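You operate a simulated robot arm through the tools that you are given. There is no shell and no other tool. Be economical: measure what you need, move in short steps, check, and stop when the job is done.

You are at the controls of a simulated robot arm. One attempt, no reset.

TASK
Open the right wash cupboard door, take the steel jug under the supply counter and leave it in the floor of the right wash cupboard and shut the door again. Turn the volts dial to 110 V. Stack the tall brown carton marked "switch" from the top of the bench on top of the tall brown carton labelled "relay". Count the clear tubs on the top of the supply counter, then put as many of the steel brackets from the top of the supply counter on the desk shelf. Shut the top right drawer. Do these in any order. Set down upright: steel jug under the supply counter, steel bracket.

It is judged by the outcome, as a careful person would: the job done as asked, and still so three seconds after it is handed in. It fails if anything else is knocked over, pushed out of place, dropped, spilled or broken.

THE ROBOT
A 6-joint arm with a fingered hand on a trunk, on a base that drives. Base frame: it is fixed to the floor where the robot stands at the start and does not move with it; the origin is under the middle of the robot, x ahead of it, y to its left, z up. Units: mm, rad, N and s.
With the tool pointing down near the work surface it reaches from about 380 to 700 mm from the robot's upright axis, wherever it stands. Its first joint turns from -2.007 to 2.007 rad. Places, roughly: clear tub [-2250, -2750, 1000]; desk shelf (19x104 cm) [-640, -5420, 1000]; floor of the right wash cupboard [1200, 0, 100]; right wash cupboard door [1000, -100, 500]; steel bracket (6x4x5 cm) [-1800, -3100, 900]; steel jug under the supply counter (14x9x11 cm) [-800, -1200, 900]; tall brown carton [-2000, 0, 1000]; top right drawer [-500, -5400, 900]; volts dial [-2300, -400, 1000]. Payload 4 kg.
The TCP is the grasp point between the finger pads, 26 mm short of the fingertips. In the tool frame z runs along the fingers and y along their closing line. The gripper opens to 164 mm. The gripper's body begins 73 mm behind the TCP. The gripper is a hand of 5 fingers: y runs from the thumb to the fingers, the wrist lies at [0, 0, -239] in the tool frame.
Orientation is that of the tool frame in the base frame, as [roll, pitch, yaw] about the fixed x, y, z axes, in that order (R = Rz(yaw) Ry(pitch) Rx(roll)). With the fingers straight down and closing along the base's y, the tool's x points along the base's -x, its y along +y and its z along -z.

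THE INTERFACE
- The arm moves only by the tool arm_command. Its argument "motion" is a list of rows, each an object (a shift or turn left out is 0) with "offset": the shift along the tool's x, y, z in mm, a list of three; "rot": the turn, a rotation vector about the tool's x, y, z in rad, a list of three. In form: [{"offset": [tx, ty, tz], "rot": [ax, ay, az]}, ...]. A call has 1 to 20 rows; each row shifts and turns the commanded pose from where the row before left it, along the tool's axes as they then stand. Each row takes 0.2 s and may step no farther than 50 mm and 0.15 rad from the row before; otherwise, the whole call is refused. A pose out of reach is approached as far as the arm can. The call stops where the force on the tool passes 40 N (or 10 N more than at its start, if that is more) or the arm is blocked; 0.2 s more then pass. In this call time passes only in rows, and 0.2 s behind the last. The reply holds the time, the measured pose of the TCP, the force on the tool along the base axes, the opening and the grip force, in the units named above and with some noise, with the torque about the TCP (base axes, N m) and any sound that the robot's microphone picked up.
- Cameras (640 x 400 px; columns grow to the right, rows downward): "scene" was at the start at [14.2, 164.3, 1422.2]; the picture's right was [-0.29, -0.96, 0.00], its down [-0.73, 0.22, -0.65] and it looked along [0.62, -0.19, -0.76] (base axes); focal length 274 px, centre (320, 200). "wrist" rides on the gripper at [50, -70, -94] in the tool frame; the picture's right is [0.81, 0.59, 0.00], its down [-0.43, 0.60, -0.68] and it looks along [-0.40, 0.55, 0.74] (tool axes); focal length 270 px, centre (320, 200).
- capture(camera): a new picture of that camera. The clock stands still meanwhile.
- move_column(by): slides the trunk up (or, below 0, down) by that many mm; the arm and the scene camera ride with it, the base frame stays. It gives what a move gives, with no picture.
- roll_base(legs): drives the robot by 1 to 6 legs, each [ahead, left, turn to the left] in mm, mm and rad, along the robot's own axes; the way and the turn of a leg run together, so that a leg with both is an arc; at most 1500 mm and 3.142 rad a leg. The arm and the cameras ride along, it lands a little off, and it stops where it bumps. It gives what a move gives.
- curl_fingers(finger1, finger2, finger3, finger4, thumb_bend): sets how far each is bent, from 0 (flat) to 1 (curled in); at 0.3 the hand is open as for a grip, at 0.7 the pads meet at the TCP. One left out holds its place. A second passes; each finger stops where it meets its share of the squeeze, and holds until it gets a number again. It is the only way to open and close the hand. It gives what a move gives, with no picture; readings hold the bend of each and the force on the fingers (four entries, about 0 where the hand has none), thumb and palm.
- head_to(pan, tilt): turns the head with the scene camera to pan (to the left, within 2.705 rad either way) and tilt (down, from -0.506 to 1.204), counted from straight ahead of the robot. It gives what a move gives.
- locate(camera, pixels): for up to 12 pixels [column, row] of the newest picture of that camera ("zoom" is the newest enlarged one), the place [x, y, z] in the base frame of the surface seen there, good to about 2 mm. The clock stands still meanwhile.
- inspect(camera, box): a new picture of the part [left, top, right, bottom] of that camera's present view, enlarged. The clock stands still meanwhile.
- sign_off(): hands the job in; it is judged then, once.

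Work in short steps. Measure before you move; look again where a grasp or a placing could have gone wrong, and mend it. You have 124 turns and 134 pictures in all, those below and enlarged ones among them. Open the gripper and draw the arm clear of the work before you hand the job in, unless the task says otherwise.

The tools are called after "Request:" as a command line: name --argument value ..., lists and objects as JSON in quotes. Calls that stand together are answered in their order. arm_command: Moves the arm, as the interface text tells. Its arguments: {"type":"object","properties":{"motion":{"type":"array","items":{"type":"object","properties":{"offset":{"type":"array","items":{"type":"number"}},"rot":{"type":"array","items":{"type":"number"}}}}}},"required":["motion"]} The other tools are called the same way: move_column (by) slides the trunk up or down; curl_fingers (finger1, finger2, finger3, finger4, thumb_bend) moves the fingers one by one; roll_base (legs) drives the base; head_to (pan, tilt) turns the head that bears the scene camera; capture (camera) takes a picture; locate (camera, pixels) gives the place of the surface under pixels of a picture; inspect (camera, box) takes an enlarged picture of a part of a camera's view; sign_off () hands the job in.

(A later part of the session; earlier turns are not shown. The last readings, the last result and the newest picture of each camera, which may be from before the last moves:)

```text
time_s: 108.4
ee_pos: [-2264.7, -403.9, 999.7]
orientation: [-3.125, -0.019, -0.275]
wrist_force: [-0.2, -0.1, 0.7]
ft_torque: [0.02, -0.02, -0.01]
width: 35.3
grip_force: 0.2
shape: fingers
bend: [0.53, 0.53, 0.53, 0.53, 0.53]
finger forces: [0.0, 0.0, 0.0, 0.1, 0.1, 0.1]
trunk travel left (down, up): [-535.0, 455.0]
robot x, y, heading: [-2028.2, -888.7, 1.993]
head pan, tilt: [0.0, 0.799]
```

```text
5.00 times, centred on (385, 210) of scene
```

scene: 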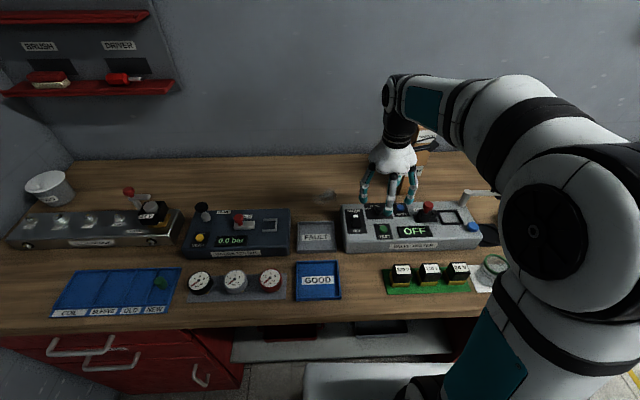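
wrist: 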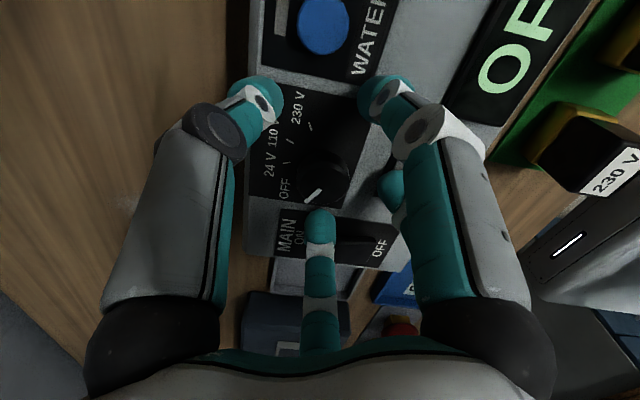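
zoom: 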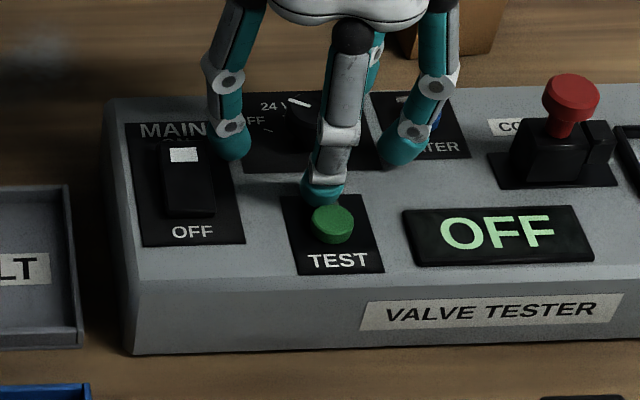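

Tips already reach ~12 mm below the knob top. I go down 4 mm more and close on the knob.

Request:
arm_command --motion '[{"offset": [0, 0, 4]}]'

Request:
curl_fingers --finger1 0.7 --finger2 0.7 --finger3 0.7 --finger4 0.7 --thumb_bend 0.7

Request:
capture --camera "wrist"

```text
time_s: 108.8
ee_pos: [-2266.0, -404.8, 997.3]
orientation: [-3.123, -0.017, -0.274]
wrist_force: [-1.3, -0.6, 7.5]
ft_torque: [-0.26, 0.32, -0.02]
width: 35.3
grip_force: 4.6
shape: fingers
bend: [0.53, 0.53, 0.53, 0.53, 0.53]
finger forces: [0.1, 0.0, 8.7, 0.0, 0.0, 0.0]
trunk travel left (down, up): [-535.0, 455.0]
robot x, y, heading: [-2030.9, -888.7, 1.992]
head pan, tilt: [0.0, 0.799]
```

```text
time_s: 109.8
ee_pos: [-2266.1, -405.0, 995.3]
orientation: [-3.125, -0.021, -0.274]
wrist_force: [1.1, -1.8, -5.0]
ft_torque: [-0.02, -0.02, -0.01]
width: 6.0
grip_force: 14.5
shape: fingers
bend: [0.65, 0.64, 0.64, 0.65, 0.66]
finger forces: [4.8, 5.9, 6.0, 5.1, 6.7, 0.1]
trunk travel left (down, up): [-535.0, 455.0]
robot x, y, heading: [-2030.2, -892.2, 1.989]
head pan, tilt: [0.0, 0.799]
```

```text
69 pictures are left
```

wrist: 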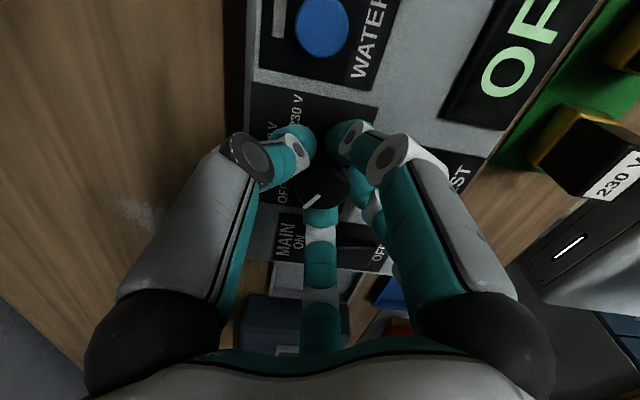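

All five fingers hold the knob. I rotate clockwise 90° (about +tool z).

Request:
arm_command --motion '[{"rot": [0, 0, 0.131]}, {"rot": [0, 0, 0.131]}, {"rot": [0, 0, 0.131]}, {"rot": [0, 0, 0.131]}, {"rot": [0, 0, 0.131]}, {"rot": [0, 0, 0.131]}, {"rot": [0, 0, 0.131]}, {"rot": [0, 0, 0.131]}, {"rot": [0, 0, 0.131]}, {"rot": [0, 0, 0.131]}, {"rot": [0, 0, 0.131]}, {"rot": [0, 0, 0.131]}]'

Request:
capture --camera "wrist"

Request:
inspect --camera "scene" --box '[335, 160, 435, 260]'

```text
time_s: 112.4
ee_pos: [-2265.9, -404.7, 995.0]
orientation: [-3.121, 0.019, -1.847]
wrist_force: [3.3, -12.4, -9.0]
ft_torque: [-0.31, -0.09, 0.05]
width: 6.6
grip_force: 15.3
shape: fingers
bend: [0.65, 0.65, 0.65, 0.66, 0.66]
finger forces: [7.0, 5.9, 4.7, 4.0, 9.1, 0.1]
trunk travel left (down, up): [-535.0, 455.0]
robot x, y, heading: [-2033.3, -889.6, 1.99]
head pan, tilt: [0.0, 0.799]
```

```text
68 pictures are left
```

wrist: 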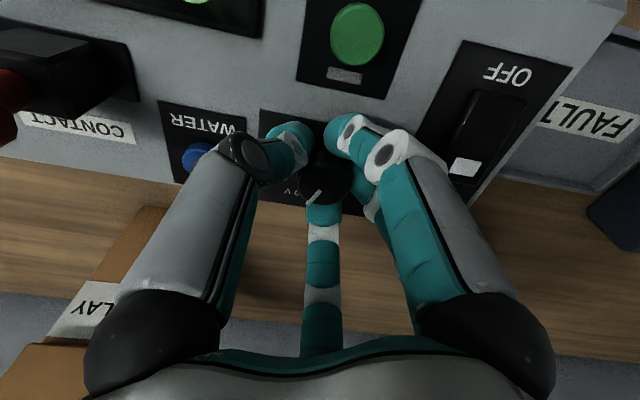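

```text
4.00 times, centred on (385, 210) of scene
```

zoom: 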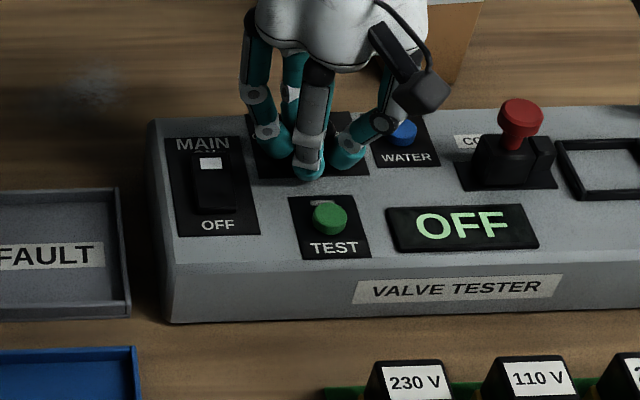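

The knob followed the hand. I ease the fingers to 0.53, rise, and inspect the pointer.

Request:
curl_fingers --finger1 0.53 --finger2 0.53 --finger3 0.53 --finger4 0.53 --thumb_bend 0.53

Request:
move_column --by 300

Request:
capture --camera "scene"

Request:
inspect --camera "wrist" --box '[220, 0, 420, 125]'

```text
time_s: 113.4
ee_pos: [-2266.0, -403.5, 995.9]
orientation: [-3.124, 0.02, -1.847]
wrist_force: [-0.3, 1.4, 10.8]
ft_torque: [-0.13, 0.47, -0.07]
width: 34.1
grip_force: 5.4
shape: fingers
bend: [0.53, 0.53, 0.53, 0.53, 0.53]
finger forces: [0.0, 10.6, 0.0, 0.0, 0.0, 0.0]
trunk travel left (down, up): [-535.0, 455.0]
robot x, y, heading: [-2029.3, -889.8, 1.994]
head pan, tilt: [0.0, 0.799]
```

```text
time_s: 116.4
ee_pos: [-2265.4, -404.5, 1294.2]
orientation: [-3.122, 0.017, -1.846]
wrist_force: [0.1, -1.5, 0.3]
ft_torque: [0.0, 0.02, -0.01]
width: 34.7
grip_force: 0.0
shape: fingers
bend: [0.53, 0.53, 0.53, 0.53, 0.53]
finger forces: [0.0, 0.0, 0.0, 0.1, 0.0, 0.0]
trunk travel left (down, up): [-835.0, 155.0]
robot x, y, heading: [-2025.7, -890.1, 1.988]
head pan, tilt: [0.0, 0.799]
```

```text
66 pictures are left
```

scene: 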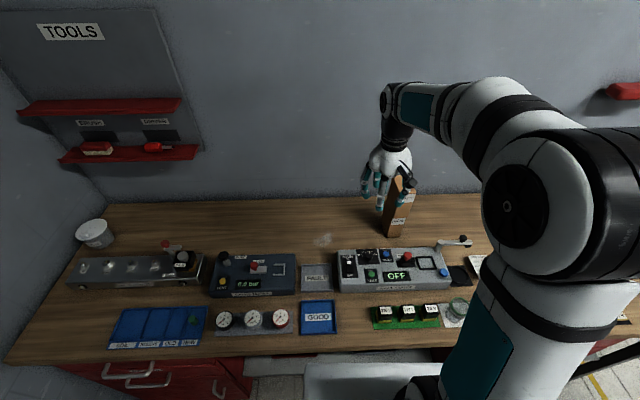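

```text
3.20 times, centred on (320, 62) of wrist
```

zoom: 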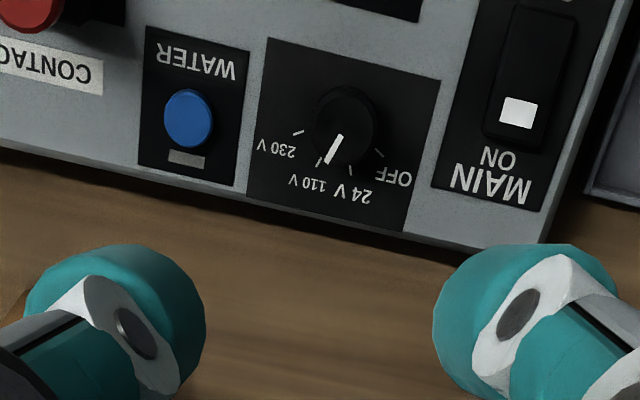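

The dial points to 110 V. Now I back off the bench, turn to face the supply counter wall and look.

Request:
roll_base --legs '[[-160, 0, 0], [0, 0, 1.609]]'

Request:
head_to --pan 0.7 --tilt 0.6

Request:
capture --camera "scene"

```text
time_s: 121.8
ee_pos: [-2441.6, -1293.5, 1295.4]
orientation: [-3.121, 0.017, -0.237]
wrist_force: [0.0, -0.3, -0.9]
ft_torque: [0.05, -0.03, -0.01]
width: 34.3
grip_force: 0.1
shape: fingers
bend: [0.53, 0.53, 0.53, 0.53, 0.53]
finger forces: [0.1, 0.0, 0.0, 0.1, 0.1, 0.0]
trunk travel left (down, up): [-835.0, 155.0]
robot x, y, heading: [-1967.2, -1039.2, -2.68]
head pan, tilt: [0.0, 0.799]
```

```text
time_s: 122.8
ee_pos: [-2441.6, -1292.8, 1295.3]
orientation: [-3.12, 0.016, -0.237]
wrist_force: [-0.6, 0.5, -0.4]
ft_torque: [0.01, -0.02, 0.0]
width: 34.1
grip_force: 0.1
shape: fingers
bend: [0.53, 0.53, 0.53, 0.53, 0.53]
finger forces: [0.0, 0.0, 0.1, 0.0, 0.1, 0.1]
trunk travel left (down, up): [-835.0, 155.0]
robot x, y, heading: [-1967.9, -1036.1, -2.68]
head pan, tilt: [0.7, 0.6]
```

```text
64 pictures are left
```

scene: 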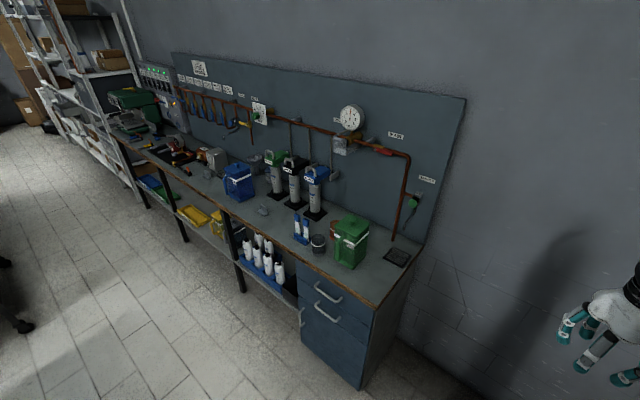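

I zoom over the counter top and below it to find tubs, brackets and the jug.

Request:
inspect --camera "scene" --box '[110, 80, 290, 240]'

Request:
inspect --camera "scene" --box '[210, 130, 430, 300]'

Request:
locate --camera "scene" --pixels '[[263, 210], [238, 182], [175, 152], [130, 125], [350, 240], [295, 228], [215, 158], [60, 110], [400, 255], [262, 280], [180, 205]]'

```text
2.50 times, centred on (200, 160) of scene
```

zoom: 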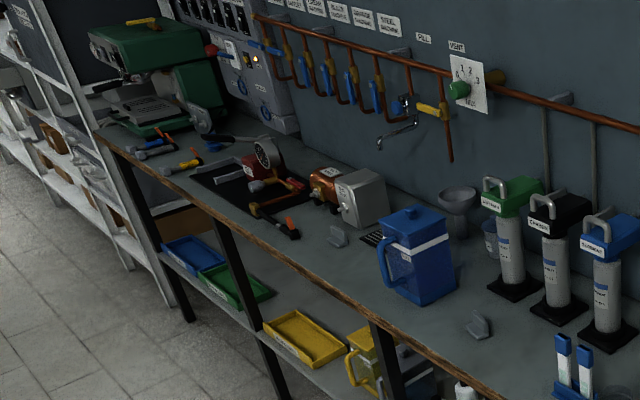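

```text
2.35 times, centred on (320, 215) of scene
```

zoom: 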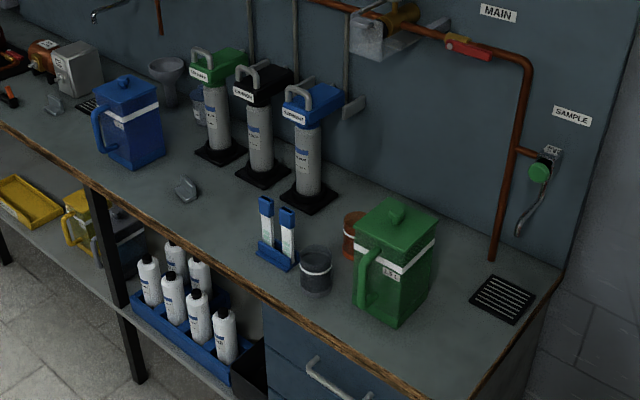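

```text
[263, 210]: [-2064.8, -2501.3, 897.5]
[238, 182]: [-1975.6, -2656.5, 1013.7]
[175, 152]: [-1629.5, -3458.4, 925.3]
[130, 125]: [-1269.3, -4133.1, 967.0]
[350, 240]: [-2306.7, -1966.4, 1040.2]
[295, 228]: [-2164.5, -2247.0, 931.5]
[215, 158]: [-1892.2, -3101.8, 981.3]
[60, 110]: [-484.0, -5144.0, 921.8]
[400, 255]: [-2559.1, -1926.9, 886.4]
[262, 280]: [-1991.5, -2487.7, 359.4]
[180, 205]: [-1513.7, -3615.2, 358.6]
```

L-shaped brackets are visible and some tubs; I need a closer view. The corridor is clear, so I drive left 1450 mm along the counter and look.

Request:
roll_base --legs '[[0, 1450, 0]]'

Request:
head_to --pan 0.15 --tilt 0.75

Request:
capture --camera "scene"

Request:
inspect --camera "scene" --box '[200, 120, 460, 280]'

Request:
inspect --camera "scene" --box '[0, 100, 260, 290]'

```text
time_s: 130.0
ee_pos: [-1811.2, -2579.0, 1295.5]
orientation: [-3.121, 0.017, -0.246]
wrist_force: [0.3, -0.3, 0.4]
ft_torque: [-0.01, -0.04, 0.02]
width: 34.4
grip_force: 0.0
shape: fingers
bend: [0.53, 0.53, 0.53, 0.53, 0.53]
finger forces: [0.1, 0.0, 0.0, 0.0, 0.0, 0.0]
trunk travel left (down, up): [-835.0, 155.0]
robot x, y, heading: [-1330.5, -2329.4, -2.689]
head pan, tilt: [0.7, 0.6]
```

```text
time_s: 130.9
ee_pos: [-1812.1, -2578.4, 1295.7]
orientation: [-3.123, 0.019, -0.245]
wrist_force: [-1.4, 0.0, 1.0]
ft_torque: [-0.01, -0.01, 0.0]
width: 34.3
grip_force: 0.1
shape: fingers
bend: [0.53, 0.53, 0.53, 0.53, 0.53]
finger forces: [0.0, 0.0, 0.0, 0.0, 0.1, 0.0]
trunk travel left (down, up): [-835.0, 155.0]
robot x, y, heading: [-1333.6, -2323.6, -2.684]
head pan, tilt: [0.15, 0.75]
```

```text
61 pictures are left
```

scene: 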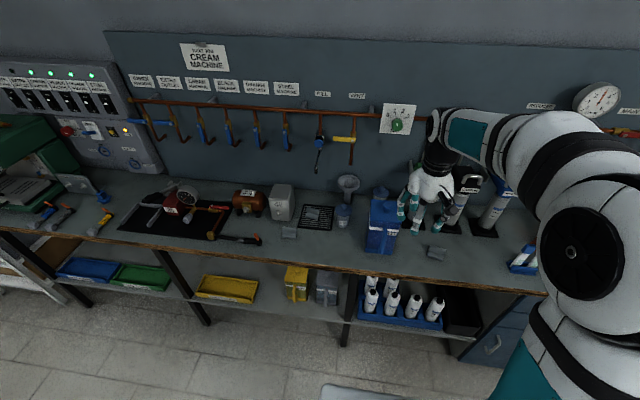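

```text
2.46 times, centred on (330, 200) of scene
```

zoom: 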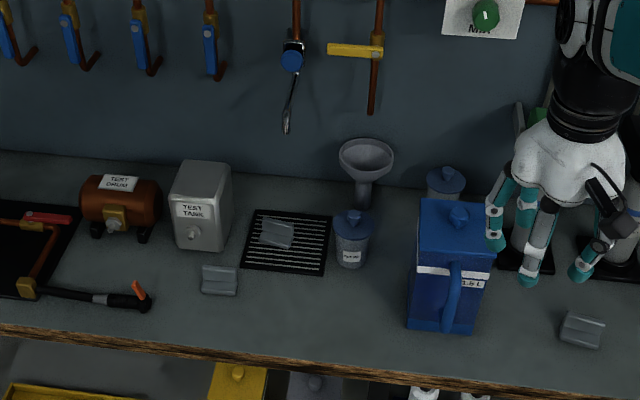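

```text
2.11 times, centred on (130, 195) of scene
```

zoom: 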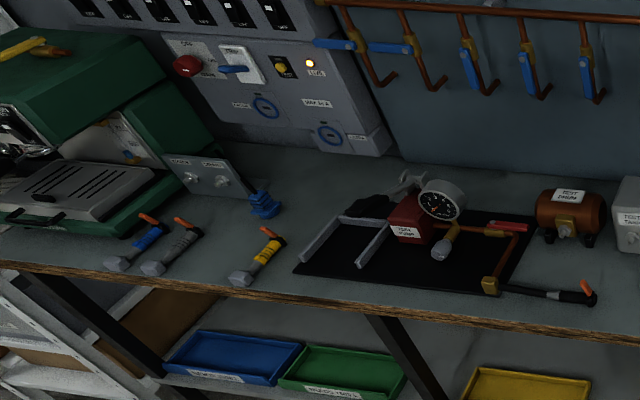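

Two blue-lidded clear tubs show at zoom (352,240) and (445,183). I zoom under the counter at (325,288) and check the right end for more tubs.

Request:
inspect --camera "scene" --box '[270, 250, 370, 320]'

Request:
head_to --pan -0.5 --tilt 0.75

Request:
inspect --camera "scene" --box '[100, 120, 640, 380]'

```text
5.71 times, centred on (320, 285) of scene
```

zoom: 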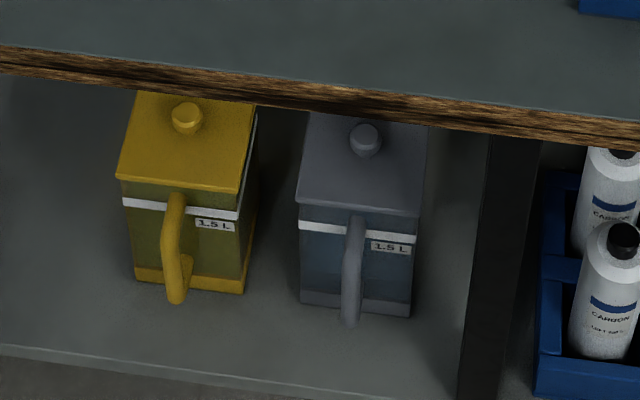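

```text
time_s: 132.0
ee_pos: [-1810.9, -2579.1, 1294.1]
orientation: [-3.121, 0.017, -0.244]
wrist_force: [-0.3, 0.4, -0.1]
ft_torque: [0.01, 0.0, 0.0]
width: 34.6
grip_force: 0.0
shape: fingers
bend: [0.53, 0.53, 0.53, 0.53, 0.53]
finger forces: [0.0, 0.0, 0.0, 0.0, 0.0, 0.0]
trunk travel left (down, up): [-835.0, 155.0]
robot x, y, heading: [-1333.3, -2330.5, -2.691]
head pan, tilt: [-0.499, 0.75]
```

```text
1.19 times, centred on (370, 250) of scene
```

zoom: 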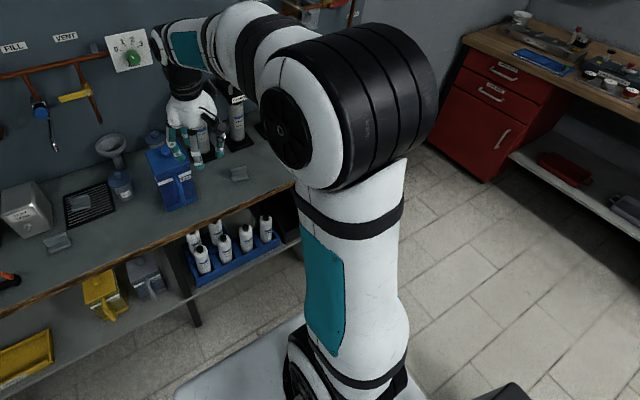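

I must decide which jug is meant. I look back and measure the grey 1.5 L jug under the counter.

Request:
head_to --pan 0.15 --tilt 0.75

Request:
inspect --camera "scene" --box '[270, 250, 370, 320]'

Request:
locate --camera "zoom" --pixels '[[305, 200], [415, 205], [365, 130], [305, 298], [410, 308], [352, 225], [350, 300], [300, 130], [425, 135], [450, 330], [365, 180]]'

Request:
head_to --pan -1.9 --tilt 0.55

Request:
capture --camera "scene"

```text
time_s: 133.0
ee_pos: [-1810.9, -2577.9, 1295.9]
orientation: [-3.123, 0.017, -0.245]
wrist_force: [0.0, 0.7, -0.5]
ft_torque: [0.02, 0.01, -0.04]
width: 34.4
grip_force: 0.0
shape: fingers
bend: [0.53, 0.53, 0.53, 0.53, 0.53]
finger forces: [0.0, 0.0, 0.1, 0.1, 0.0, 0.1]
trunk travel left (down, up): [-835.0, 155.0]
robot x, y, heading: [-1330.3, -2322.6, -2.687]
head pan, tilt: [0.15, 0.75]
```

```text
5.71 times, centred on (320, 285) of scene
```

zoom: 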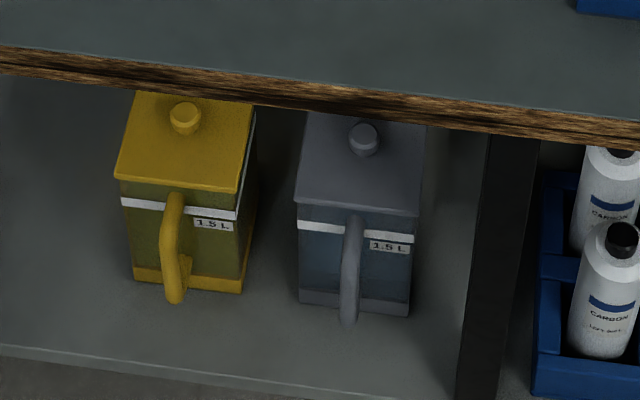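

```text
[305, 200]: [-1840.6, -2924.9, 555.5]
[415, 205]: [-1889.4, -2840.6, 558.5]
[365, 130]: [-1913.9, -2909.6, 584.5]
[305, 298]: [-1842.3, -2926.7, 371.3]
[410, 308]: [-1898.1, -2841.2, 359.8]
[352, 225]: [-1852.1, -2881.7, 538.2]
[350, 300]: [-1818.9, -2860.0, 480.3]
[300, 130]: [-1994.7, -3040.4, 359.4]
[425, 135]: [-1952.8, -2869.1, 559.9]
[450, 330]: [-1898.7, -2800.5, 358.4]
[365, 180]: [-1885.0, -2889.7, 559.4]
```

```text
time_s: 135.0
ee_pos: [-1811.3, -2579.3, 1295.0]
orientation: [-3.121, 0.018, -0.246]
wrist_force: [-0.3, -0.5, -0.4]
ft_torque: [0.03, 0.01, 0.02]
width: 34.4
grip_force: 0.2
shape: fingers
bend: [0.53, 0.53, 0.53, 0.53, 0.53]
finger forces: [0.0, 0.0, 0.0, 0.1, 0.0, 0.0]
trunk travel left (down, up): [-835.0, 155.0]
robot x, y, heading: [-1335.1, -2330.5, -2.689]
head pan, tilt: [-1.901, 0.55]
```

```text
55 pictures are left
```

scene: 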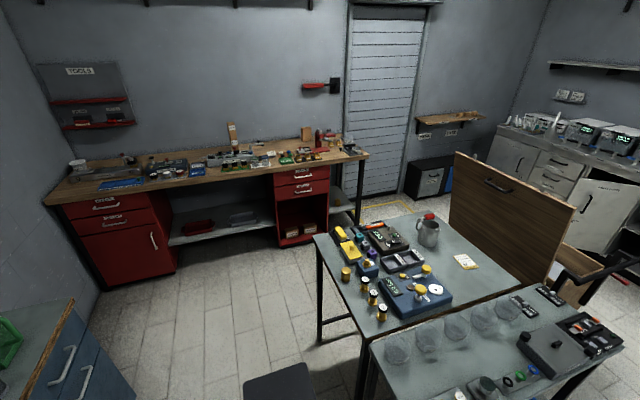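

The grey pitcher is 200 mm tall, not 11 cm, so it doesn't match the size given; the mug-shaped steel jug on the middle table at (428,232) does. To be sure nothing else is under the supply counter, I lower the camera and look below.

Request:
move_column --by -400

Request:
head_to --pan 0.45 --tilt 0.7

Request:
capture --camera "scene"

Request:
head_to --pan -0.35 --tilt 0.7

Request:
capture --camera "scene"

```text
time_s: 138.8
ee_pos: [-1811.0, -2577.5, 894.5]
orientation: [-3.123, 0.017, -0.245]
wrist_force: [0.3, -0.9, -0.5]
ft_torque: [0.0, 0.03, 0.0]
width: 34.2
grip_force: 0.0
shape: fingers
bend: [0.53, 0.53, 0.53, 0.53, 0.53]
finger forces: [0.0, 0.0, 0.0, 0.1, 0.0, 0.0]
trunk travel left (down, up): [-435.0, 555.0]
robot x, y, heading: [-1330.0, -2327.6, -2.693]
head pan, tilt: [-1.901, 0.55]
```

```text
time_s: 141.0
ee_pos: [-1810.9, -2578.4, 894.5]
orientation: [-3.122, 0.019, -0.245]
wrist_force: [-0.2, 0.2, 0.4]
ft_torque: [-0.02, -0.01, 0.0]
width: 34.7
grip_force: 0.0
shape: fingers
bend: [0.53, 0.53, 0.53, 0.53, 0.53]
finger forces: [0.1, 0.0, 0.0, 0.0, 0.1, 0.0]
trunk travel left (down, up): [-435.0, 555.0]
robot x, y, heading: [-1329.7, -2329.6, -2.691]
head pan, tilt: [0.45, 0.7]
```

```text
54 pictures are left
```

scene: 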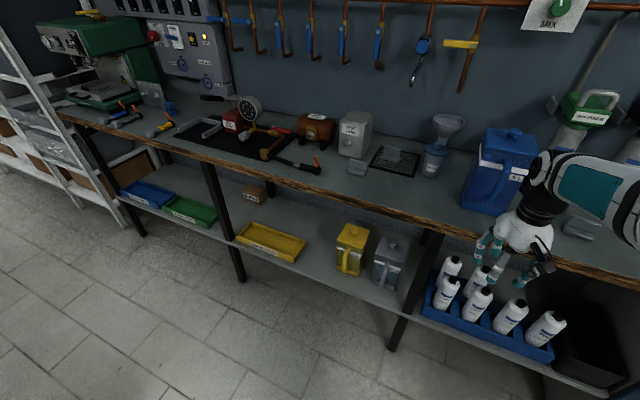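

```text
time_s: 142.1
ee_pos: [-1810.8, -2578.8, 894.9]
orientation: [-3.121, 0.017, -0.244]
wrist_force: [-0.6, 0.0, -0.3]
ft_torque: [0.03, -0.01, 0.03]
width: 34.5
grip_force: 0.1
shape: fingers
bend: [0.53, 0.53, 0.53, 0.53, 0.53]
finger forces: [0.0, 0.0, 0.0, 0.0, 0.0, 0.1]
trunk travel left (down, up): [-435.0, 555.0]
robot x, y, heading: [-1330.7, -2327.1, -2.687]
head pan, tilt: [-0.351, 0.7]
```

```text
53 pictures are left
```

scene: 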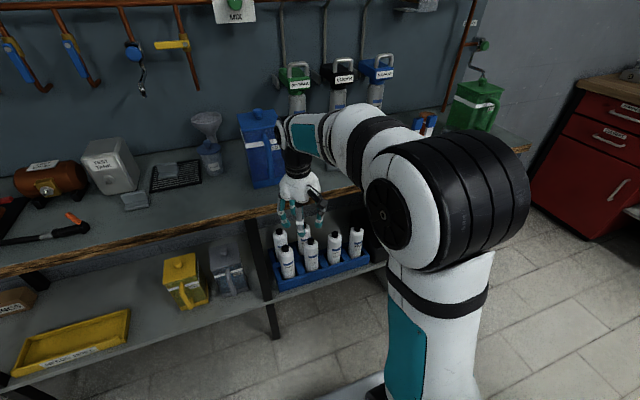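

No steel jug is hidden beneath, so the table's steel jug (matching place and size) is the one. Now I raise and drive right to see the counter's right end for more tubs.

Request:
move_column --by 350

Request:
roll_base --legs '[[0, -800, 0]]'

Request:
head_to --pan 0.3 --tilt 0.7

Request:
capture --camera "scene"

Request:
inspect --camera "scene" --box '[80, 100, 400, 300]'

```text
time_s: 145.5
ee_pos: [-1810.9, -2579.0, 1244.7]
orientation: [-3.121, 0.017, -0.246]
wrist_force: [0.9, 0.2, -0.7]
ft_torque: [-0.01, -0.02, 0.01]
width: 34.2
grip_force: 0.2
shape: fingers
bend: [0.53, 0.53, 0.53, 0.53, 0.53]
finger forces: [0.0, 0.1, 0.0, 0.0, 0.0, 0.1]
trunk travel left (down, up): [-785.0, 205.0]
robot x, y, heading: [-1331.9, -2328.0, -2.691]
head pan, tilt: [-0.351, 0.7]
```

```text
time_s: 149.7
ee_pos: [-2154.9, -1878.7, 1245.0]
orientation: [-3.124, 0.019, -0.234]
wrist_force: [-0.3, 0.1, -0.1]
ft_torque: [-0.03, 0.0, 0.03]
width: 34.5
grip_force: 0.1
shape: fingers
bend: [0.53, 0.53, 0.53, 0.53, 0.53]
finger forces: [0.0, 0.0, 0.1, 0.0, 0.1, 0.1]
trunk travel left (down, up): [-785.0, 205.0]
robot x, y, heading: [-1676.0, -1622.8, -2.682]
head pan, tilt: [-0.351, 0.7]
```

```text
time_s: 150.8
ee_pos: [-2154.8, -1879.9, 1245.2]
orientation: [-3.121, 0.017, -0.234]
wrist_force: [0.4, -0.2, 0.0]
ft_torque: [-0.02, -0.02, 0.03]
width: 34.4
grip_force: 0.1
shape: fingers
bend: [0.53, 0.53, 0.53, 0.53, 0.53]
finger forces: [0.0, 0.0, 0.1, 0.1, 0.0, 0.0]
trunk travel left (down, up): [-785.0, 205.0]
robot x, y, heading: [-1678.1, -1626.2, -2.68]
head pan, tilt: [0.3, 0.7]
```

```text
52 pictures are left
```

scene: 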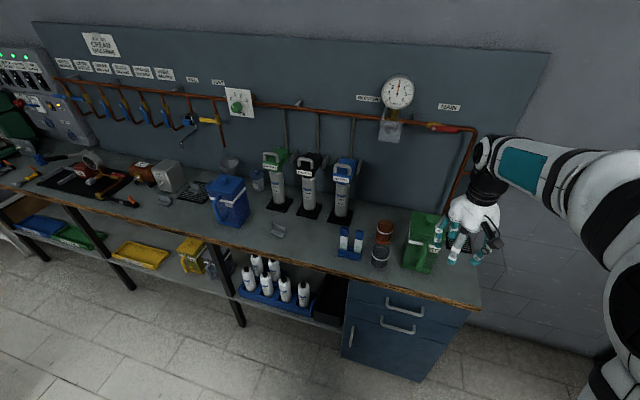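

```text
2.00 times, centred on (240, 200) of scene
```

zoom: 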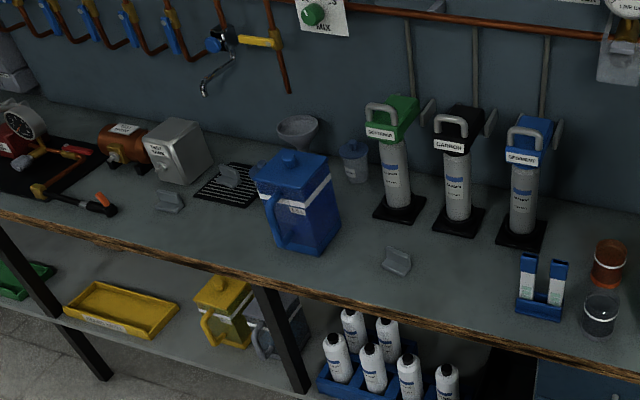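

I zoom tightly on the brown and clear vessels at (382,245), and on (258,180).

Request:
inspect --camera "scene" --box '[345, 210, 415, 275]'

Request:
inspect --camera "scene" --box '[205, 150, 285, 240]'

```text
6.15 times, centred on (380, 242) of scene
```

zoom: 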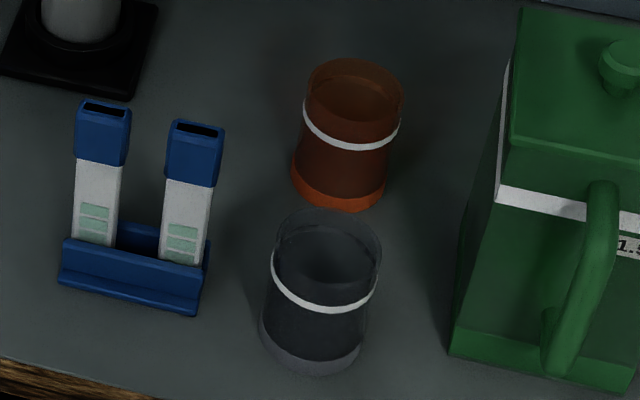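

```text
4.44 times, centred on (245, 195) of scene
```

zoom: 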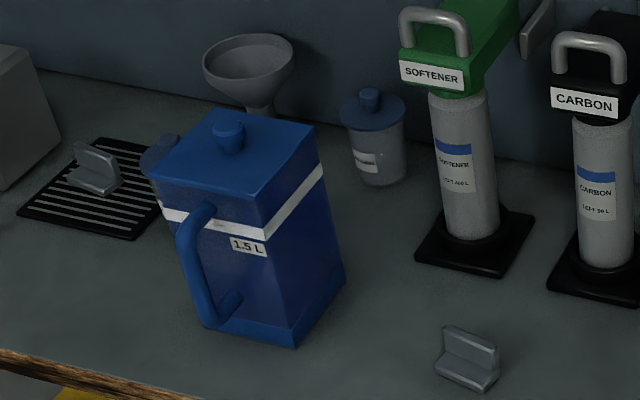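

Only the two blue-lidded labelled ones are tubs (the others are tumblers), so two brackets are needed. I measure the nearest bracket at zoom (470,360).

Request:
locate --camera "zoom" --pixels '[[450, 330], [470, 338], [492, 348], [455, 350], [485, 365], [442, 372], [480, 390], [465, 370], [520, 380], [100, 150], [80, 180], [365, 100]]'

Request:
inspect --camera "scene" --box '[260, 215, 300, 240]'

```text
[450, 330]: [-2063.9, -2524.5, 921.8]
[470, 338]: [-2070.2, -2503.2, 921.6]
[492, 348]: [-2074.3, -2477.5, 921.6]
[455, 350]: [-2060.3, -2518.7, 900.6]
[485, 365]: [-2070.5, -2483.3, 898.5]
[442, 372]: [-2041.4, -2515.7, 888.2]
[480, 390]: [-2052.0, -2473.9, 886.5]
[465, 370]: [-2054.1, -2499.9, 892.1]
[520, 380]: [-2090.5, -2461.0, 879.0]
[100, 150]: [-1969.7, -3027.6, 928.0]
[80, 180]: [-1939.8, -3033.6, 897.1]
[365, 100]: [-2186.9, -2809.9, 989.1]
```

```text
16.00 times, centred on (280, 228) of scene
```

zoom: 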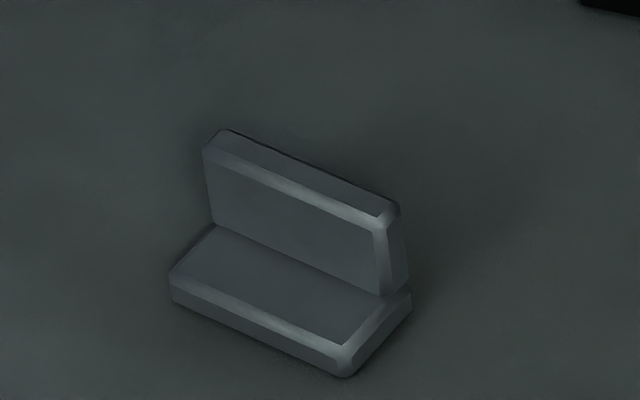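

Bracket plate runs along 102°, top z≈925, counter z 879. I drive so the hand is above it and rotate the tool so its closing line is across the plate, fingers open.

Request:
roll_base --legs '[[0, 594, 0], [204, 0, 0]]'

Request:
arm_command --motion '[{"rot": [0, 0, -0.143]}, {"rot": [0, 0, -0.143]}, {"rot": [0, 0, -0.143]}, {"rot": [0, 0, -0.143]}, {"rot": [0, 0, -0.143]}, {"rot": [0, 0, -0.143]}, {"rot": [0, 0, -0.143]}, {"rot": [0, 0, -0.143]}, {"rot": [0, 0, -0.143]}, {"rot": [0, 0, -0.143]}, {"rot": [0, 0, -0.143]}, {"rot": [0, 0, -0.143]}, {"rot": [0, 0, -0.143]}, {"rot": [0, 0, -0.143]}]'

Request:
curl_fingers --finger1 0.4 --finger2 0.4 --finger3 0.4 --finger4 0.4 --thumb_bend 0.4

Request:
move_column --by -230

Request:
capture --camera "wrist"

```text
time_s: 155.3
ee_pos: [-2065.0, -2505.8, 1244.2]
orientation: [-3.121, 0.018, -0.226]
wrist_force: [0.0, 0.1, 0.1]
ft_torque: [0.02, -0.01, 0.02]
width: 34.6
grip_force: 0.0
shape: fingers
bend: [0.53, 0.53, 0.53, 0.53, 0.53]
finger forces: [0.0, 0.1, 0.1, 0.0, 0.0, 0.1]
trunk travel left (down, up): [-785.0, 205.0]
robot x, y, heading: [-1590.5, -2241.3, -2.672]
head pan, tilt: [0.3, 0.7]
```

```text
time_s: 158.3
ee_pos: [-2065.3, -2504.6, 1244.6]
orientation: [-3.135, -0.026, 1.778]
wrist_force: [-0.6, -0.4, 0.0]
ft_torque: [0.01, -0.04, 0.03]
width: 34.8
grip_force: 0.0
shape: fingers
bend: [0.53, 0.53, 0.53, 0.53, 0.53]
finger forces: [0.0, 0.1, 0.1, 0.0, 0.0, 0.1]
trunk travel left (down, up): [-785.0, 205.0]
robot x, y, heading: [-1589.3, -2248.4, -2.669]
head pan, tilt: [0.3, 0.7]
```

```text
time_s: 159.3
ee_pos: [-2064.0, -2505.0, 1244.0]
orientation: [-3.132, -0.027, 1.775]
wrist_force: [0.0, -1.3, -0.4]
ft_torque: [-0.03, -0.01, 0.0]
width: 66.7
grip_force: 0.0
shape: fingers
bend: [0.4, 0.4, 0.4, 0.4, 0.4]
finger forces: [0.1, 0.1, 0.0, 0.0, 0.1, 0.0]
trunk travel left (down, up): [-785.0, 205.0]
robot x, y, heading: [-1590.3, -2244.2, -2.669]
head pan, tilt: [0.3, 0.7]
```

```text
time_s: 161.7
ee_pos: [-2065.3, -2505.2, 1014.0]
orientation: [-3.133, -0.025, 1.775]
wrist_force: [-0.7, -0.6, -0.3]
ft_torque: [-0.01, 0.04, 0.0]
width: 66.5
grip_force: 0.1
shape: fingers
bend: [0.4, 0.4, 0.4, 0.4, 0.4]
finger forces: [0.0, 0.1, 0.0, 0.0, 0.1, 0.1]
trunk travel left (down, up): [-555.0, 435.0]
robot x, y, heading: [-1591.3, -2245.1, -2.672]
head pan, tilt: [0.3, 0.7]
```

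```text
47 pictures are left
```

wrist: 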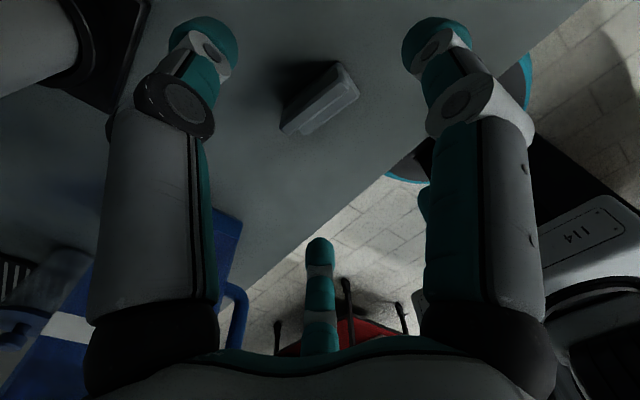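

I locate the bracket's plate in the wrist picture around (320,95).

Request:
locate --camera "wrist" --pixels '[[288, 120], [310, 90], [333, 65], [340, 70], [350, 88], [325, 108], [300, 130], [315, 100]]'

Request:
inspect --camera "wrist" --box '[270, 50, 370, 145]'

```text
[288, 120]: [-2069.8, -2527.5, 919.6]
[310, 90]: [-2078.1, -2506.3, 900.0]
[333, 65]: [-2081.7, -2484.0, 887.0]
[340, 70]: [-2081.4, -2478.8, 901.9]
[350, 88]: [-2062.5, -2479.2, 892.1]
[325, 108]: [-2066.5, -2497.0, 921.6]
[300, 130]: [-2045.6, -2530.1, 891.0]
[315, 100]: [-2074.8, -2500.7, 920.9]
```

```text
4.21 times, centred on (320, 98) of wrist
```

zoom: 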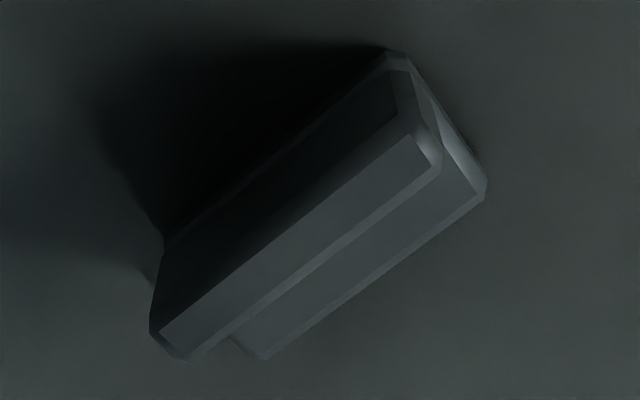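

Plate centre ≈(-2072.5,-2502), top z 921.6. I open a little, centre, and lower until the tips are just above the flange.

Request:
curl_fingers --finger1 0.3 --finger2 0.3 --finger3 0.3 --finger4 0.3 --thumb_bend 0.3

Request:
arm_command --motion '[{"offset": [4.5, -6.7, 0]}]'

Request:
move_column --by -85

Request:
arm_command --motion '[{"offset": [0, 0, 6]}, {"offset": [0, 0, 6]}]'

Request:
curl_fingers --finger1 0.7 --finger2 0.7 --finger3 0.7 --finger4 0.7 --thumb_bend 0.7

Request:
capture --camera "wrist"

```text
time_s: 162.7
ee_pos: [-2065.7, -2504.8, 1014.6]
orientation: [-3.134, -0.027, 1.775]
wrist_force: [-0.7, 0.1, -0.3]
ft_torque: [-0.03, -0.01, 0.01]
width: 90.5
grip_force: 0.1
shape: fingers
bend: [0.3, 0.3, 0.3, 0.3, 0.3]
finger forces: [0.1, 0.0, 0.0, 0.0, 0.0, 0.0]
trunk travel left (down, up): [-555.0, 435.0]
robot x, y, heading: [-1591.3, -2240.7, -2.672]
head pan, tilt: [0.3, 0.7]
```

```text
time_s: 163.1
ee_pos: [-2071.5, -2503.1, 1014.2]
orientation: [-3.133, -0.025, 1.775]
wrist_force: [-0.5, 0.9, -0.4]
ft_torque: [-0.01, 0.0, -0.02]
width: 90.5
grip_force: 0.0
shape: fingers
bend: [0.3, 0.3, 0.3, 0.3, 0.3]
finger forces: [0.1, 0.1, 0.0, 0.0, 0.0, 0.0]
trunk travel left (down, up): [-555.0, 435.0]
robot x, y, heading: [-1588.7, -2244.3, -2.669]
head pan, tilt: [0.3, 0.7]
```

```text
time_s: 164.3
ee_pos: [-2072.4, -2502.9, 930.1]
orientation: [-3.132, -0.027, 1.775]
wrist_force: [-0.3, -0.4, -0.2]
ft_torque: [-0.02, -0.02, 0.0]
width: 90.3
grip_force: 0.1
shape: fingers
bend: [0.3, 0.3, 0.3, 0.3, 0.3]
finger forces: [0.0, 0.1, 0.0, 0.0, 0.1, 0.0]
trunk travel left (down, up): [-470.0, 520.0]
robot x, y, heading: [-1591.6, -2245.1, -2.671]
head pan, tilt: [0.3, 0.7]
```

```text
time_s: 164.9
ee_pos: [-2072.8, -2502.3, 917.0]
orientation: [-3.13, -0.025, 1.776]
wrist_force: [-0.1, -0.2, 0.0]
ft_torque: [0.02, 0.01, 0.03]
width: 90.6
grip_force: 0.1
shape: fingers
bend: [0.3, 0.3, 0.3, 0.3, 0.3]
finger forces: [0.0, 0.1, 0.0, 0.0, 0.0, 0.1]
trunk travel left (down, up): [-470.0, 520.0]
robot x, y, heading: [-1591.6, -2244.2, -2.67]
head pan, tilt: [0.3, 0.7]
```

```text
time_s: 165.9
ee_pos: [-2072.1, -2502.7, 917.8]
orientation: [-3.134, -0.025, 1.775]
wrist_force: [-0.3, 0.6, -0.7]
ft_torque: [0.01, 0.03, -0.02]
width: 14.6
grip_force: 16.9
shape: fingers
bend: [0.59, 0.61, 0.57, 0.61, 0.66]
finger forces: [6.7, 7.7, 7.2, 5.9, 6.9, 0.0]
trunk travel left (down, up): [-470.0, 520.0]
robot x, y, heading: [-1587.9, -2245.6, -2.678]
head pan, tilt: [0.3, 0.7]
```

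```text
45 pictures are left
```

wrist: 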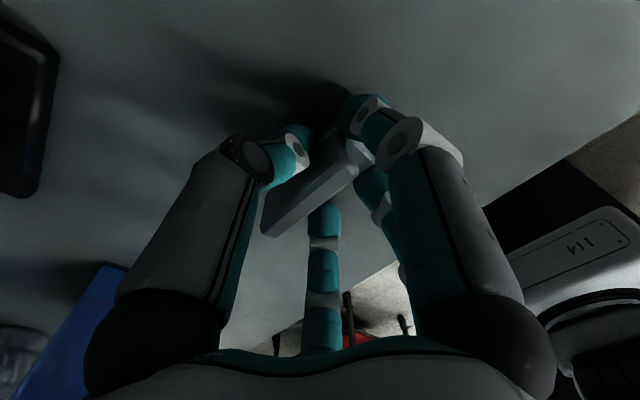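

Five fingers hold the bracket (17 N). I lift, back off and drive left along the counter, then look ahead toward the desk.

Request:
move_column --by 400

Request:
roll_base --legs '[[-200, 0, 0], [0, 1450, 0]]'

Request:
head_to --pan 0.9 --tilt 0.5

Request:
capture --camera "scene"

```text
time_s: 169.8
ee_pos: [-2072.0, -2502.0, 1316.7]
orientation: [-3.133, -0.026, 1.776]
wrist_force: [0.0, 0.5, -1.2]
ft_torque: [-0.01, 0.0, -0.02]
width: 14.4
grip_force: 17.2
shape: fingers
bend: [0.59, 0.61, 0.57, 0.61, 0.66]
finger forces: [6.6, 7.7, 7.2, 5.9, 6.9, 0.0]
trunk travel left (down, up): [-870.0, 120.0]
robot x, y, heading: [-1590.4, -2246.6, -2.675]
head pan, tilt: [0.3, 0.7]
```

```text
time_s: 178.1
ee_pos: [-1215.9, -3695.5, 1317.0]
orientation: [-3.134, -0.027, 1.807]
wrist_force: [0.7, 0.2, -1.3]
ft_torque: [-0.01, 0.02, 0.0]
width: 14.4
grip_force: 17.2
shape: fingers
bend: [0.59, 0.61, 0.57, 0.61, 0.66]
finger forces: [6.5, 7.7, 7.2, 5.9, 6.9, 0.0]
trunk travel left (down, up): [-870.0, 120.0]
robot x, y, heading: [-742.0, -3427.0, -2.637]
head pan, tilt: [0.3, 0.7]
```

```text
time_s: 179.1
ee_pos: [-1216.7, -3694.8, 1317.6]
orientation: [-3.134, -0.025, 1.807]
wrist_force: [0.7, 0.6, -1.4]
ft_torque: [0.0, 0.0, -0.04]
width: 14.5
grip_force: 17.3
shape: fingers
bend: [0.59, 0.61, 0.57, 0.61, 0.66]
finger forces: [6.5, 7.6, 7.2, 5.9, 6.9, 0.0]
trunk travel left (down, up): [-870.0, 120.0]
robot x, y, heading: [-741.5, -3424.3, -2.64]
head pan, tilt: [0.901, 0.499]
```

```text
44 pictures are left
```

scene: 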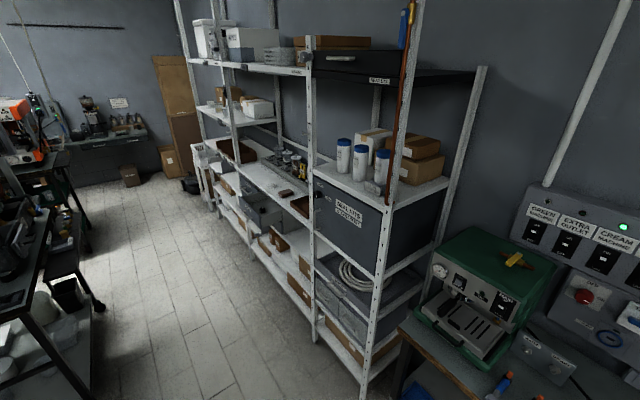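

I locate points: rack corners, far desk at (110,140), aisle limits.

Request:
locate --camera "scene" --pixels '[[365, 380], [212, 210], [110, 140], [70, 148], [145, 132], [130, 180], [90, 300], [100, 305], [315, 320], [200, 150], [60, 350], [185, 185]]'

Request:
inspect --camera "scene" --box '[0, 60, 240, 210]'

```text
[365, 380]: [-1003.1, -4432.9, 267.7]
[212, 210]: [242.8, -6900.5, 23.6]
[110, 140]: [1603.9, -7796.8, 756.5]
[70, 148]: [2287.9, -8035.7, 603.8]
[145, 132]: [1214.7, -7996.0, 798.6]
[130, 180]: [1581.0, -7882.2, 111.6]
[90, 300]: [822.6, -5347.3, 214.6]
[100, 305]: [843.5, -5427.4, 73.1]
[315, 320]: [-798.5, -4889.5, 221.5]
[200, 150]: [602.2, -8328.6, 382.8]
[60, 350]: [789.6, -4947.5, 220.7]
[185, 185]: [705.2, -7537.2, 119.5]
```

```text
2.67 times, centred on (120, 135) of scene
```

zoom: 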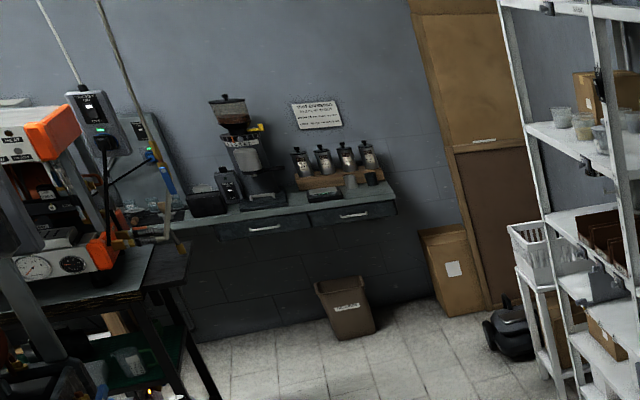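

The rack front is at room A≈-2860 and the "desk shelf"/drawer spot lies in its middle bay. I straighten and drive left 1650 mm to face it.

Request:
roll_base --legs '[[0, 0, -0.044], [0, 1400, 0], [0, 330, 0]]'

Request:
head_to --pan 0.1 --tilt 0.55

Request:
capture --camera "scene"

```text
time_s: 188.2
ee_pos: [-480.1, -5212.0, 1317.8]
orientation: [-3.134, -0.028, 1.75]
wrist_force: [-0.1, -0.1, -0.9]
ft_torque: [-0.02, 0.02, 0.0]
width: 14.4
grip_force: 17.1
shape: fingers
bend: [0.59, 0.61, 0.57, 0.61, 0.66]
finger forces: [6.4, 7.7, 7.3, 6.0, 7.0, 0.0]
trunk travel left (down, up): [-870.0, 120.0]
robot x, y, heading: [10.0, -4963.0, -2.691]
head pan, tilt: [0.901, 0.499]
```

```text
time_s: 189.3
ee_pos: [-480.9, -5210.7, 1316.8]
orientation: [-3.133, -0.026, 1.751]
wrist_force: [0.0, 0.3, -0.6]
ft_torque: [-0.02, 0.03, 0.01]
width: 14.6
grip_force: 17.1
shape: fingers
bend: [0.59, 0.61, 0.57, 0.61, 0.66]
finger forces: [6.5, 7.7, 7.2, 5.9, 6.9, 0.1]
trunk travel left (down, up): [-870.0, 120.0]
robot x, y, heading: [11.0, -4962.7, -2.69]
head pan, tilt: [0.099, 0.55]
```

```text
42 pictures are left
```

scene: 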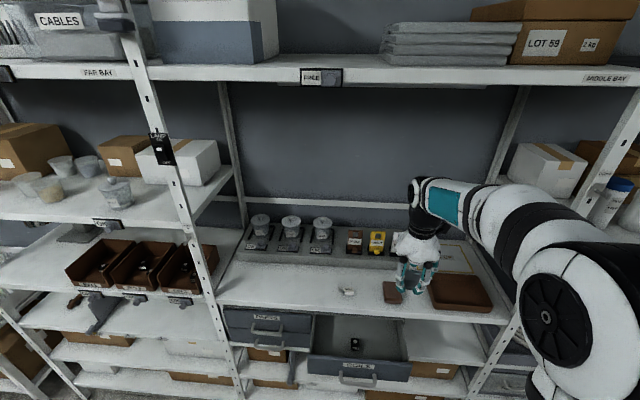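

The desk bay shows an open right drawer (front at (357,370)) and a raised desk shelf at the back. I zoom and locate.

Request:
inspect --camera "scene" --box '[210, 195, 530, 395]'

Request:
locate --camera "scene" --pixels '[[340, 290], [380, 262], [455, 262], [345, 250], [300, 262], [240, 250], [270, 325], [357, 372], [330, 368], [400, 368], [355, 335], [420, 315]]'

```text
2.00 times, centred on (370, 295) of scene
```

zoom: 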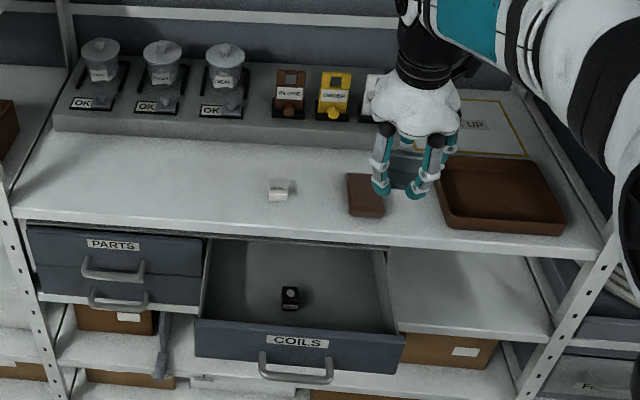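

```text
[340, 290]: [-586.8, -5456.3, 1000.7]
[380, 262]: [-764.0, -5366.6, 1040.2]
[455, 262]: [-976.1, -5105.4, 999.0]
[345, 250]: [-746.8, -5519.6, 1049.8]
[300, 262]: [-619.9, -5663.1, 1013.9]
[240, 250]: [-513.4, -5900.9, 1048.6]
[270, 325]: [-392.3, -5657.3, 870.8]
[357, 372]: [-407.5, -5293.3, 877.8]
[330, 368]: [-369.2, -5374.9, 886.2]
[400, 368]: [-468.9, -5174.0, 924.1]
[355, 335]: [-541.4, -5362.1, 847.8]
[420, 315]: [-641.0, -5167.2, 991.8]
```

The desk shelf is the z≈1000 strip in front of the riser; its left part is free. I locate candidate spots and clearances.

Request:
locate --camera "zoom" --pixels '[[80, 180], [150, 180], [220, 175], [275, 190], [150, 140], [150, 210], [180, 110], [240, 130], [300, 370], [300, 345], [240, 340], [345, 340]]'

```text
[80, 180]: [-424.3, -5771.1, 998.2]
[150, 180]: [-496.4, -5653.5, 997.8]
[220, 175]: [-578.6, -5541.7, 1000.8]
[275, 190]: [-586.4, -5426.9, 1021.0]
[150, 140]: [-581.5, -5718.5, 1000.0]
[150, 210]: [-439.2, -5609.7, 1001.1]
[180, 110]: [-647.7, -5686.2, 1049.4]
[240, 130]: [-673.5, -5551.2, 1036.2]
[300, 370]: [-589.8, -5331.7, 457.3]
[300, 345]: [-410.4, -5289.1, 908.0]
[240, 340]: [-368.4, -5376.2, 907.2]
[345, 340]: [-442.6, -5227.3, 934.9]
```

I head for spot P1 (-502,-5676): drive left 408 and forward 160, lower to z≈1087, then reach in.

Request:
roll_base --legs '[[0, 408, 0], [160, 0, 0]]'

Request:
move_column --by -230

Request:
capture --camera "scene"

```text
time_s: 192.9
ee_pos: [-454.2, -5640.5, 1316.5]
orientation: [-3.133, -0.025, 1.744]
wrist_force: [-0.2, -0.5, -1.8]
ft_torque: [-0.01, -0.01, -0.03]
width: 14.5
grip_force: 16.7
shape: fingers
bend: [0.59, 0.61, 0.57, 0.61, 0.66]
finger forces: [6.5, 7.7, 7.1, 5.8, 6.9, 0.1]
trunk travel left (down, up): [-870.0, 120.0]
robot x, y, heading: [35.7, -5397.6, -2.7]
head pan, tilt: [0.099, 0.55]
```

```text
time_s: 195.3
ee_pos: [-452.9, -5640.0, 1086.9]
orientation: [-3.134, -0.027, 1.747]
wrist_force: [0.4, 0.3, -1.5]
ft_torque: [0.0, 0.04, -0.01]
width: 14.3
grip_force: 17.5
shape: fingers
bend: [0.59, 0.61, 0.57, 0.61, 0.66]
finger forces: [6.5, 7.7, 7.2, 5.9, 6.8, 0.0]
trunk travel left (down, up): [-640.0, 350.0]
robot x, y, heading: [33.2, -5393.4, -2.698]
head pan, tilt: [0.099, 0.55]
```

```text
40 pictures are left
```

scene: 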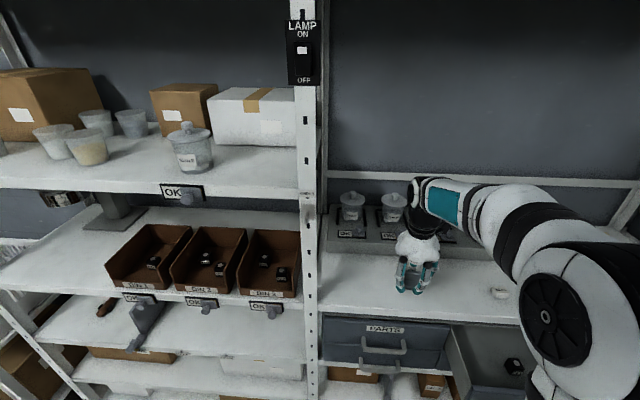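

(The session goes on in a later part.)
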